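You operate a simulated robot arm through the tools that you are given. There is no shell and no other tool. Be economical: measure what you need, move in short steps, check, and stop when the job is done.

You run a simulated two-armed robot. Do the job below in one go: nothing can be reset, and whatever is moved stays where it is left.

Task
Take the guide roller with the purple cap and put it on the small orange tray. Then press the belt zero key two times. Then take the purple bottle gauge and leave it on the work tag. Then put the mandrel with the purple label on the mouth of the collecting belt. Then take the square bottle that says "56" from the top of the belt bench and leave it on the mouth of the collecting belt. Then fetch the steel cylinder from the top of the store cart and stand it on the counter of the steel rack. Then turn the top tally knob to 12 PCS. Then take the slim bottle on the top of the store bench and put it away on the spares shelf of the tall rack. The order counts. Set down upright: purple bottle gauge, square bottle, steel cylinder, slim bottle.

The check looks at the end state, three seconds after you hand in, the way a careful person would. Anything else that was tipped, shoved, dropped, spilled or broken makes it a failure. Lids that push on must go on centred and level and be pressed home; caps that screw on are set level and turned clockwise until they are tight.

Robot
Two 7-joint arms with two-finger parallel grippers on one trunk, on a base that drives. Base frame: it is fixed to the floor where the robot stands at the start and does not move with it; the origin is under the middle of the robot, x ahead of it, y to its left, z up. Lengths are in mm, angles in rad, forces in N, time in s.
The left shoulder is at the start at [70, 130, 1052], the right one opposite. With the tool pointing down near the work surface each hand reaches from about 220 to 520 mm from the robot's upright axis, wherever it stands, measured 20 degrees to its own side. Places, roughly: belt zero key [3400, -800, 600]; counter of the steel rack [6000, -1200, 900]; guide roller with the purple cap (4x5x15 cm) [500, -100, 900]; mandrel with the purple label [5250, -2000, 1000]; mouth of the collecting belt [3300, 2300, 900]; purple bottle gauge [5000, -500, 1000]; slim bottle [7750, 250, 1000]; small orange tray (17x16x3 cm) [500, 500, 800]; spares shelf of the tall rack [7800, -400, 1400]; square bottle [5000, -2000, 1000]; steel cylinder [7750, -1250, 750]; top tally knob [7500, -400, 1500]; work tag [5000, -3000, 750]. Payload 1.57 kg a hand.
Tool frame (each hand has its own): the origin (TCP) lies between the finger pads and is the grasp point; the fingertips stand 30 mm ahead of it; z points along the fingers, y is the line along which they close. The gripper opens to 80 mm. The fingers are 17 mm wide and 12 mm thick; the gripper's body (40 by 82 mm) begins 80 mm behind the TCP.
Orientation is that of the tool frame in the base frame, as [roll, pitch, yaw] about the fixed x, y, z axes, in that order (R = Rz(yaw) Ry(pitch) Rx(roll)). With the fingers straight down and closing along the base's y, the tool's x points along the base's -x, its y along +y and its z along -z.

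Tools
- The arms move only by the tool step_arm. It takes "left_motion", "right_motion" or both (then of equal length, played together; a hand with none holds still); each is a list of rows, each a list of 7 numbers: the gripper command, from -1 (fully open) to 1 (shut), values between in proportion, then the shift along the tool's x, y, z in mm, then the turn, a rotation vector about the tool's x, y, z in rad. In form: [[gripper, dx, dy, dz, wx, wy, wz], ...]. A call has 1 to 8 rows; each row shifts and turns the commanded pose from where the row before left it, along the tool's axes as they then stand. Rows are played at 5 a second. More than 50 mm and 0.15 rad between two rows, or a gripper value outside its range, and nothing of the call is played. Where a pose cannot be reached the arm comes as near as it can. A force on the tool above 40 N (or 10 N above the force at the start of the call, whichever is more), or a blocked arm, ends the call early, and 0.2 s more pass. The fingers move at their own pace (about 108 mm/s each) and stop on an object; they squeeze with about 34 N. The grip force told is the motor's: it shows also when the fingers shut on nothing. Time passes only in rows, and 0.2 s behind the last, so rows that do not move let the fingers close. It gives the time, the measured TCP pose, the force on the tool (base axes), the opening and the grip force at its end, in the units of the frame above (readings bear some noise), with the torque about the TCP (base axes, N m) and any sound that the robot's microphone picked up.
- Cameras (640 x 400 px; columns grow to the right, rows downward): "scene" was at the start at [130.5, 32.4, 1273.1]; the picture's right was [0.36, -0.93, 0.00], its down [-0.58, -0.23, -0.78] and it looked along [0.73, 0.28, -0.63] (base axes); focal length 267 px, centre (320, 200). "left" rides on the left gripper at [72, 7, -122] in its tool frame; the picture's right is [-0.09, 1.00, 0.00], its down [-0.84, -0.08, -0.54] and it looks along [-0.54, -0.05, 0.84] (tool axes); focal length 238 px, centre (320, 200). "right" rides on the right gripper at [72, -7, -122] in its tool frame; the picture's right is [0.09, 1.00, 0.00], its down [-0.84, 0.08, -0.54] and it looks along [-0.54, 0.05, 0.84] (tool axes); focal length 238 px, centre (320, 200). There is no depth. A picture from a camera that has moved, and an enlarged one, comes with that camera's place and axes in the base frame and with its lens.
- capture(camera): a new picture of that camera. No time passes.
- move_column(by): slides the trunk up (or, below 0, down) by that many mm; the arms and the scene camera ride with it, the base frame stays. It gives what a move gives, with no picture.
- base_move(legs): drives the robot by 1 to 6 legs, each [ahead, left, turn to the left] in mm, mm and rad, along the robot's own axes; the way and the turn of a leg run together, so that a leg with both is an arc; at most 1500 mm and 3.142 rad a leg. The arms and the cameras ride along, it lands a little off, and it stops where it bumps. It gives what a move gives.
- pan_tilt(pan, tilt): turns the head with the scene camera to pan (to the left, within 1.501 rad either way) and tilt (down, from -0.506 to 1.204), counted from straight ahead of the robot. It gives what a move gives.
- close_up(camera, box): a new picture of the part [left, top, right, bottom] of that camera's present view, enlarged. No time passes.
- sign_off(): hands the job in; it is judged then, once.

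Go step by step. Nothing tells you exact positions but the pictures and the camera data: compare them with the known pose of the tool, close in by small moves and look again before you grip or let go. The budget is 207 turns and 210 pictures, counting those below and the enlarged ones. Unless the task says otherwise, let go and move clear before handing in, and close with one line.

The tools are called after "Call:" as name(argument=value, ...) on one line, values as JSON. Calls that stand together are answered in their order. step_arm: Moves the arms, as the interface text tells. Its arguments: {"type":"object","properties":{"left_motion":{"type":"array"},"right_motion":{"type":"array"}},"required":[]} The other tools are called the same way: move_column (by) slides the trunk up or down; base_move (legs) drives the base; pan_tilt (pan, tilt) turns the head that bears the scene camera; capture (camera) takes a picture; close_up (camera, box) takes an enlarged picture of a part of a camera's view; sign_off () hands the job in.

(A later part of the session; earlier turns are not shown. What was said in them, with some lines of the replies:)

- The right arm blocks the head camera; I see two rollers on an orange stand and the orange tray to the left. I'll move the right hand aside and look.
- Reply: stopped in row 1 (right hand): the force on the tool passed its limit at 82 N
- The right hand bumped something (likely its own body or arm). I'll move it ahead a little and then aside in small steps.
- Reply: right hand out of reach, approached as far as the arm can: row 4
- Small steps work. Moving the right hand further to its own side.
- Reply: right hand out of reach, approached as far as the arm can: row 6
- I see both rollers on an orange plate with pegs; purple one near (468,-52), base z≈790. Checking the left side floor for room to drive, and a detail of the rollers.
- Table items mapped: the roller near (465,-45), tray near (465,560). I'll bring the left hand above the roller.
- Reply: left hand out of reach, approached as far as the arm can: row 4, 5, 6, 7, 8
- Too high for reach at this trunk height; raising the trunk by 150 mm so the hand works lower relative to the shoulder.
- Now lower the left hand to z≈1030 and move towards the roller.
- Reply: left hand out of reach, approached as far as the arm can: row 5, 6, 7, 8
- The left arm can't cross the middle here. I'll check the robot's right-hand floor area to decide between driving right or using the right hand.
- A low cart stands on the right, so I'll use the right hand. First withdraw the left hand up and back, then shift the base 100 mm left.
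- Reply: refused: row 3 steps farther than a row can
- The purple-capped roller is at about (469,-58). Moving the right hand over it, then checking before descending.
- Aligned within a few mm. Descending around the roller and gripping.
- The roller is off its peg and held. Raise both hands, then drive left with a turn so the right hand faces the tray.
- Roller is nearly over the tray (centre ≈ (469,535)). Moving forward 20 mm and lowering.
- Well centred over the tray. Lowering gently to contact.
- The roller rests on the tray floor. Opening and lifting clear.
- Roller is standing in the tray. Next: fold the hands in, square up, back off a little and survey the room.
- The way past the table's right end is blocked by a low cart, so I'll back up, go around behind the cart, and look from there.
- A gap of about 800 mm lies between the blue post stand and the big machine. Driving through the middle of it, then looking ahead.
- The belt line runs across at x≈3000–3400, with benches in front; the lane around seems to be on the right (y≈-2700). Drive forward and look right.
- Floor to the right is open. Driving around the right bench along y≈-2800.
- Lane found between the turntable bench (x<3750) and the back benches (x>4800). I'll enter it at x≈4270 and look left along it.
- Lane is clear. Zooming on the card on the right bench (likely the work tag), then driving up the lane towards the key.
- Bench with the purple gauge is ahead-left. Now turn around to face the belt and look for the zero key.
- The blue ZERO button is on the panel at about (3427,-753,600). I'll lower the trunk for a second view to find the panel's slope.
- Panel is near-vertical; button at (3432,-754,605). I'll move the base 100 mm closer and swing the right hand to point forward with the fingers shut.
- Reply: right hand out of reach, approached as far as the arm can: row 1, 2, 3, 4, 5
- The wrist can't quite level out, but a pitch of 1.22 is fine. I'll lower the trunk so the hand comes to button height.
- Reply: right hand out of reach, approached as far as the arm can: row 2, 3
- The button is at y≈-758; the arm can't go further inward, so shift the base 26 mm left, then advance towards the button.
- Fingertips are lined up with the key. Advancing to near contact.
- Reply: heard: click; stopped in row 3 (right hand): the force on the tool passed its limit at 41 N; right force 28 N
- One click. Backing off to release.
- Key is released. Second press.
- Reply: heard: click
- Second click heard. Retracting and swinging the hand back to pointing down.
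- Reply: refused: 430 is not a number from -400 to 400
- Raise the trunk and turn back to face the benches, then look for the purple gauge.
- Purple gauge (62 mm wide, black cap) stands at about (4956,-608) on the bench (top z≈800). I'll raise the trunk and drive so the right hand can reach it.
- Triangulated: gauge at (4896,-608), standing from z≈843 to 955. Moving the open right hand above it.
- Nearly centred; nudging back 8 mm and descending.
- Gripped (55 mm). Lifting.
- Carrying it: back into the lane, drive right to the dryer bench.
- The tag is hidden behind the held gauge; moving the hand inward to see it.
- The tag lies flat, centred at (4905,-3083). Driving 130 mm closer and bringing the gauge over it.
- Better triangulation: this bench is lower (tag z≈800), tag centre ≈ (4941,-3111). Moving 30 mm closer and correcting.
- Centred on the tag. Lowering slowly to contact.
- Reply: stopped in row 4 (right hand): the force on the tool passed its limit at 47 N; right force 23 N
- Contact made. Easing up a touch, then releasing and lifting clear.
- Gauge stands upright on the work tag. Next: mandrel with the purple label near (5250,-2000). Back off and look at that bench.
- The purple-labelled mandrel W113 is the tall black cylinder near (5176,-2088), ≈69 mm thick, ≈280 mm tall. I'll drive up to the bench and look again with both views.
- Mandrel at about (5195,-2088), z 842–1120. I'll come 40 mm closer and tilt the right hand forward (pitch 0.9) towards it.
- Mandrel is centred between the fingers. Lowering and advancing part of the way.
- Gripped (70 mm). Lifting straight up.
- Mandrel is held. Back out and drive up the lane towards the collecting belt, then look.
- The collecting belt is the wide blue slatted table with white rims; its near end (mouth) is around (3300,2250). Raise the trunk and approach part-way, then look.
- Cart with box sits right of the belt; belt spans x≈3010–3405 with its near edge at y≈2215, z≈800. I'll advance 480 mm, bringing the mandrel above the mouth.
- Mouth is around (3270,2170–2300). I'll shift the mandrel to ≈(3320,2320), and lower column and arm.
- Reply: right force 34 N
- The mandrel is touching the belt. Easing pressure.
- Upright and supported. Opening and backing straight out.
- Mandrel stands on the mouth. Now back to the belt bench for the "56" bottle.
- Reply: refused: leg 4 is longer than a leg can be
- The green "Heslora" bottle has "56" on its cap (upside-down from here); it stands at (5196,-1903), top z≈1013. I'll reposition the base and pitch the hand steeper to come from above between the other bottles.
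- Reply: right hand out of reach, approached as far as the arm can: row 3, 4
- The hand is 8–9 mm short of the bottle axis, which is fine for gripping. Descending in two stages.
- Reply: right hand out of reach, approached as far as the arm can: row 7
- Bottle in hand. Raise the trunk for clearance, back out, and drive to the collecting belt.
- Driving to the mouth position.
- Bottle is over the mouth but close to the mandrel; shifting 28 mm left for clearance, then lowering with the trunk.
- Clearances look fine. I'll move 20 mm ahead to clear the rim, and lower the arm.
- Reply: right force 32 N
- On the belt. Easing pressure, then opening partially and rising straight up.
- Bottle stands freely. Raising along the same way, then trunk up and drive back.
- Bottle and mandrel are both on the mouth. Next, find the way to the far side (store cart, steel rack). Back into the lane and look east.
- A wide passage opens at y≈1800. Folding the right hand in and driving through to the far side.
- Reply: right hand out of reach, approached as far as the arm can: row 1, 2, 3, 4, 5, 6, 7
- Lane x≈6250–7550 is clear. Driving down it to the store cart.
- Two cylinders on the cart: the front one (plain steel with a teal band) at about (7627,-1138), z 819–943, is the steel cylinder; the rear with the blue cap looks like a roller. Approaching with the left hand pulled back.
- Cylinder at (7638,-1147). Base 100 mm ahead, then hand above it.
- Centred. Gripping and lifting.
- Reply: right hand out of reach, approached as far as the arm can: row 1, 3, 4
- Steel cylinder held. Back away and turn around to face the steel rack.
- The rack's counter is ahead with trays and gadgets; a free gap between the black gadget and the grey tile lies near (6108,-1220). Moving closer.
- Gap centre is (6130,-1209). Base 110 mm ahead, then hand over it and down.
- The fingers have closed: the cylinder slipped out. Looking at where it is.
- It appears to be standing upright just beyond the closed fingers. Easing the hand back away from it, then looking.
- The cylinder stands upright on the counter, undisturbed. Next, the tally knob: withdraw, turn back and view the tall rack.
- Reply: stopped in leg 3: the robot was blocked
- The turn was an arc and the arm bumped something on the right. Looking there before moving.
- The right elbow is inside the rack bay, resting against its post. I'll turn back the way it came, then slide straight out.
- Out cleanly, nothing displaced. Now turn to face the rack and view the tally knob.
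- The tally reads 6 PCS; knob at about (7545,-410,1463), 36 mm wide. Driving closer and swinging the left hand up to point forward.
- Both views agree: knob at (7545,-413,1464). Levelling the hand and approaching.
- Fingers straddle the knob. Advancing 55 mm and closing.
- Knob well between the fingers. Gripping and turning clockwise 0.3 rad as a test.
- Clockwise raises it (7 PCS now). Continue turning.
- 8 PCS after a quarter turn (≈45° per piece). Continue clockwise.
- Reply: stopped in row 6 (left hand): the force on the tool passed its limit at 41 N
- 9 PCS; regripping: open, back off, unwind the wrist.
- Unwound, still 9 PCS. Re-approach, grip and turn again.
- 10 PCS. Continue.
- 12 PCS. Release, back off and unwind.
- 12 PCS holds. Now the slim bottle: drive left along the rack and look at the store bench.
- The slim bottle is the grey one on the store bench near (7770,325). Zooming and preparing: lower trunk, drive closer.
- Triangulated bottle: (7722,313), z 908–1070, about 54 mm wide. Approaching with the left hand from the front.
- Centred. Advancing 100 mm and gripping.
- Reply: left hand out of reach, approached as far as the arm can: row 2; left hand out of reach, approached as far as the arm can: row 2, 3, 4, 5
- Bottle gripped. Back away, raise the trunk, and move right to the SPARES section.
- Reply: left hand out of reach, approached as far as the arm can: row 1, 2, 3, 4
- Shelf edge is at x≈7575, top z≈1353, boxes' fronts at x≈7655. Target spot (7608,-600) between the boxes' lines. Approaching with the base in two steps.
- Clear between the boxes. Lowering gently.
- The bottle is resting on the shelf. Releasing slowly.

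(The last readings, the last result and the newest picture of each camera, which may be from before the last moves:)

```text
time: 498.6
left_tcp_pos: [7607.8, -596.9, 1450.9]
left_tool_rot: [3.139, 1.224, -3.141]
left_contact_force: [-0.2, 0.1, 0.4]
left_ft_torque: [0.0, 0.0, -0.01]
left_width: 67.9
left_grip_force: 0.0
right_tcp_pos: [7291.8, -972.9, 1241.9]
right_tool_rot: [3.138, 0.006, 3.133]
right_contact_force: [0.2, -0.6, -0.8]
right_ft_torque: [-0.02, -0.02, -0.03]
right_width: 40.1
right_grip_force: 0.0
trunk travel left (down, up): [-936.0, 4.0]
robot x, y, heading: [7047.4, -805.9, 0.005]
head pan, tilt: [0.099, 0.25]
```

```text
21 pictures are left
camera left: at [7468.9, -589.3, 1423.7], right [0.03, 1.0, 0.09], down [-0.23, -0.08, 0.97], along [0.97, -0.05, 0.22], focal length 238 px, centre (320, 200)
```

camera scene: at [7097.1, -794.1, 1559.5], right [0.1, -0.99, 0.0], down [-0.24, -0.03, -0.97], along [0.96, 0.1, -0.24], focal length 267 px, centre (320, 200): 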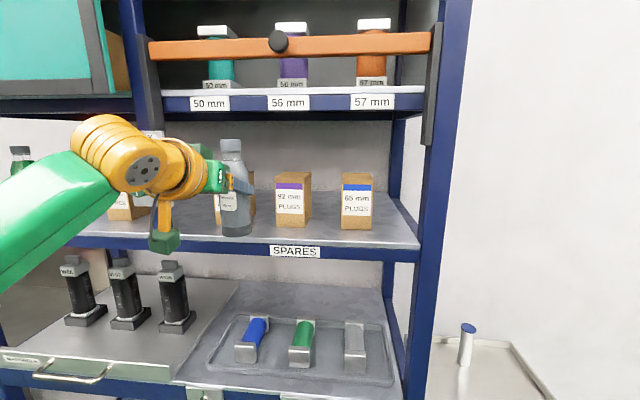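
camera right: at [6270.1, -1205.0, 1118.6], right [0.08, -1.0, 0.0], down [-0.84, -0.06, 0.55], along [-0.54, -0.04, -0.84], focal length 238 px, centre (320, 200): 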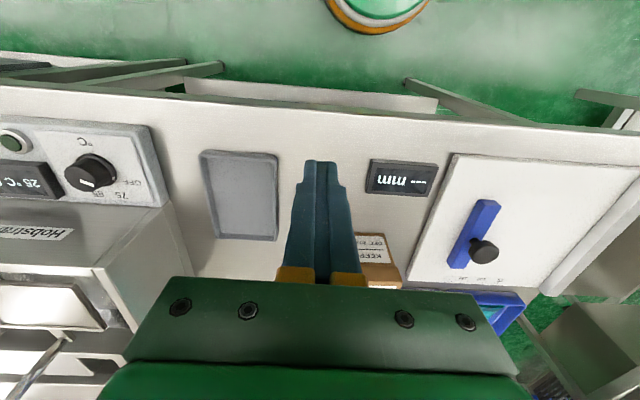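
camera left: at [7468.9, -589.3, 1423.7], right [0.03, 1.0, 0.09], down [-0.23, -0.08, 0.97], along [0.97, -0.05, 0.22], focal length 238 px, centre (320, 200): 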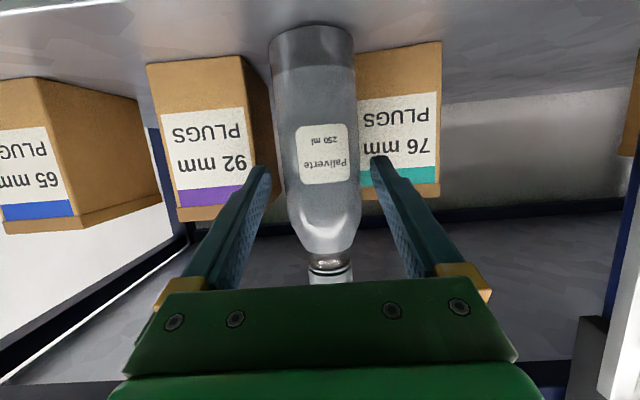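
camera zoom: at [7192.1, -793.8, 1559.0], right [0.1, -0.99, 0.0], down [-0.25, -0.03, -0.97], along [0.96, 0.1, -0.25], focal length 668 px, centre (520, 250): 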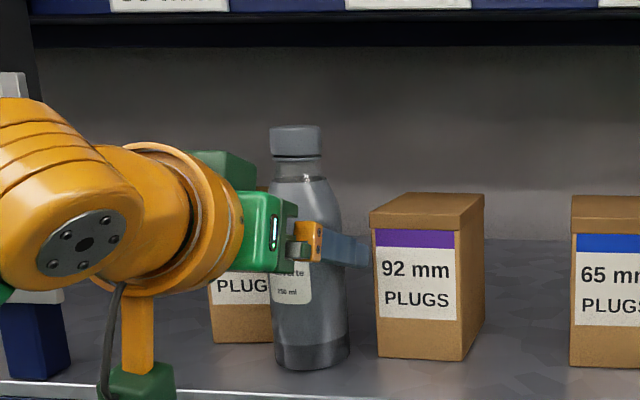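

Bottle stands upright. Backing the fingers straight out.

Call:
step_arm(left_motion=[[-0.7, 2, 0, -5.6, 0, 0, 0], [-0.7, 5, 0, -14, 0, 0, 0], [-0.7, 8, 0, -22, 0, 0, 0], [-0.7, 10, 0, -28, 0, 0, 0], [-0.7, 10, 0, -28, 0, 0, 0], [-0.7, 5, 0, -14, 0, 0, 0]])

Call:
base_move(legs=[[-250, 0, 0]])

Call:
capture(camera="scene")

Call:
close_up(camera="scene", box=[140, 110, 400, 250])

```text
time: 500.0
left_tcp_pos: [7489.0, -596.7, 1449.0]
left_tool_rot: [3.14, 1.225, -3.137]
left_contact_force: [0.2, 0.6, 0.2]
left_ft_torque: [0.02, -0.02, 0.03]
left_width: 68.0
left_grip_force: 0.0
right_tcp_pos: [7292.3, -973.3, 1241.6]
right_tool_rot: [3.139, 0.005, 3.132]
right_contact_force: [-0.2, 0.0, -0.1]
right_ft_torque: [0.01, -0.01, -0.02]
right_width: 39.9
right_grip_force: 0.0
trunk travel left (down, up): [-936.0, 4.0]
robot x, y, heading: [7047.8, -804.7, 0.001]
head pan, tilt: [0.099, 0.25]
```

```text
time: 501.8
left_tcp_pos: [7244.2, -596.5, 1447.9]
left_tool_rot: [3.137, 1.22, -3.141]
left_contact_force: [-0.1, 0.2, 0.3]
left_ft_torque: [-0.01, -0.01, 0.01]
left_width: 68.1
left_grip_force: 0.1
right_tcp_pos: [7045.4, -973.7, 1240.8]
right_tool_rot: [3.138, 0.0, 3.133]
right_contact_force: [-0.1, 0.0, -0.1]
right_ft_torque: [0.0, 0.04, -0.01]
right_width: 40.0
right_grip_force: 0.1
trunk travel left (down, up): [-936.0, 4.0]
robot x, y, heading: [6800.1, -808.3, 0.0]
head pan, tilt: [0.099, 0.25]
```

```text
20 pictures are left
camera scene: at [6947.0, -794.5, 1558.4], right [0.1, -0.99, 0.0], down [-0.25, -0.03, -0.97], along [0.96, 0.1, -0.25], focal length 267 px, centre (320, 200)
```

scene: 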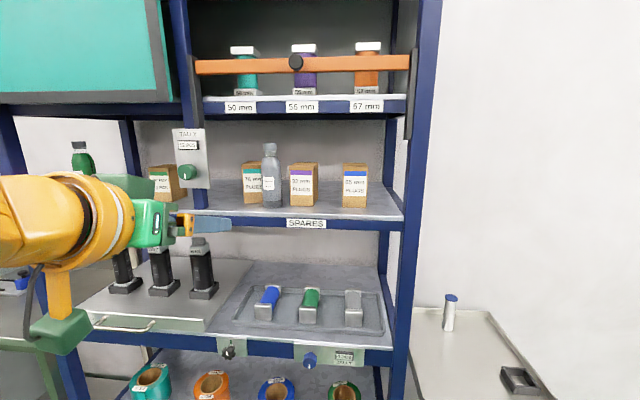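

```text
2.46 times, centred on (270, 180) of scene
camera zoom: at [6947.0, -794.5, 1558.4], right [0.1, -0.99, 0.0], down [-0.25, -0.03, -0.97], along [0.96, 0.1, -0.25], focal length 658 px, centre (443, 249)
```

zoom: 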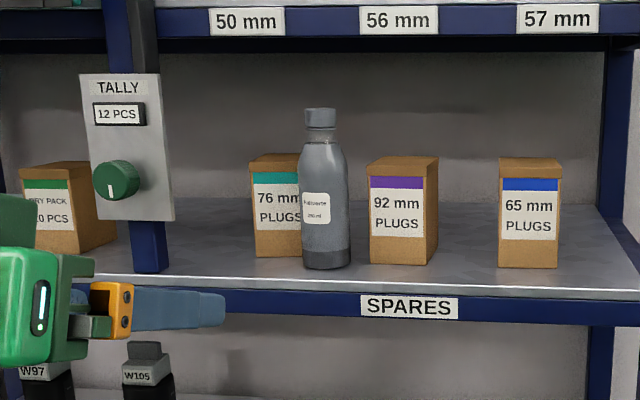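

Everything is in place; one last check of the cylinder left on the cart.

Call:
close_up(camera="scene", box=[410, 280, 530, 355])

```text
5.33 times, centred on (470, 318) of scene
camera zoom: at [6947.0, -794.5, 1558.4], right [0.1, -0.99, 0.0], down [-0.25, -0.03, -0.97], along [0.96, 0.1, -0.25], focal length 1426 px, centre (-480, -427)
```

zoom: 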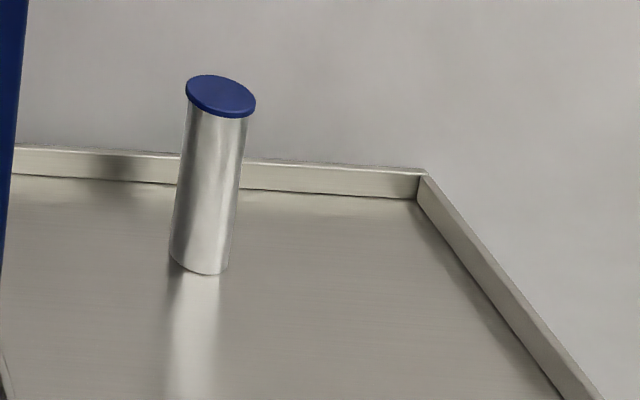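

The one left on the cart is a blue-capped guide roller, so the plain steel cylinder was the right one to move. All eight steps are done and both hands are clear, so I'm handing in.

Call:
sign_off()

```text
The job is handed in.
```

All eight steps were done in order and handed in. Two slips along the way: the steel cylinder slid out of the grip as I set it down, but it was standing upright on the counter, and the right elbow bumped the tall rack post, with nothing seen out of place.
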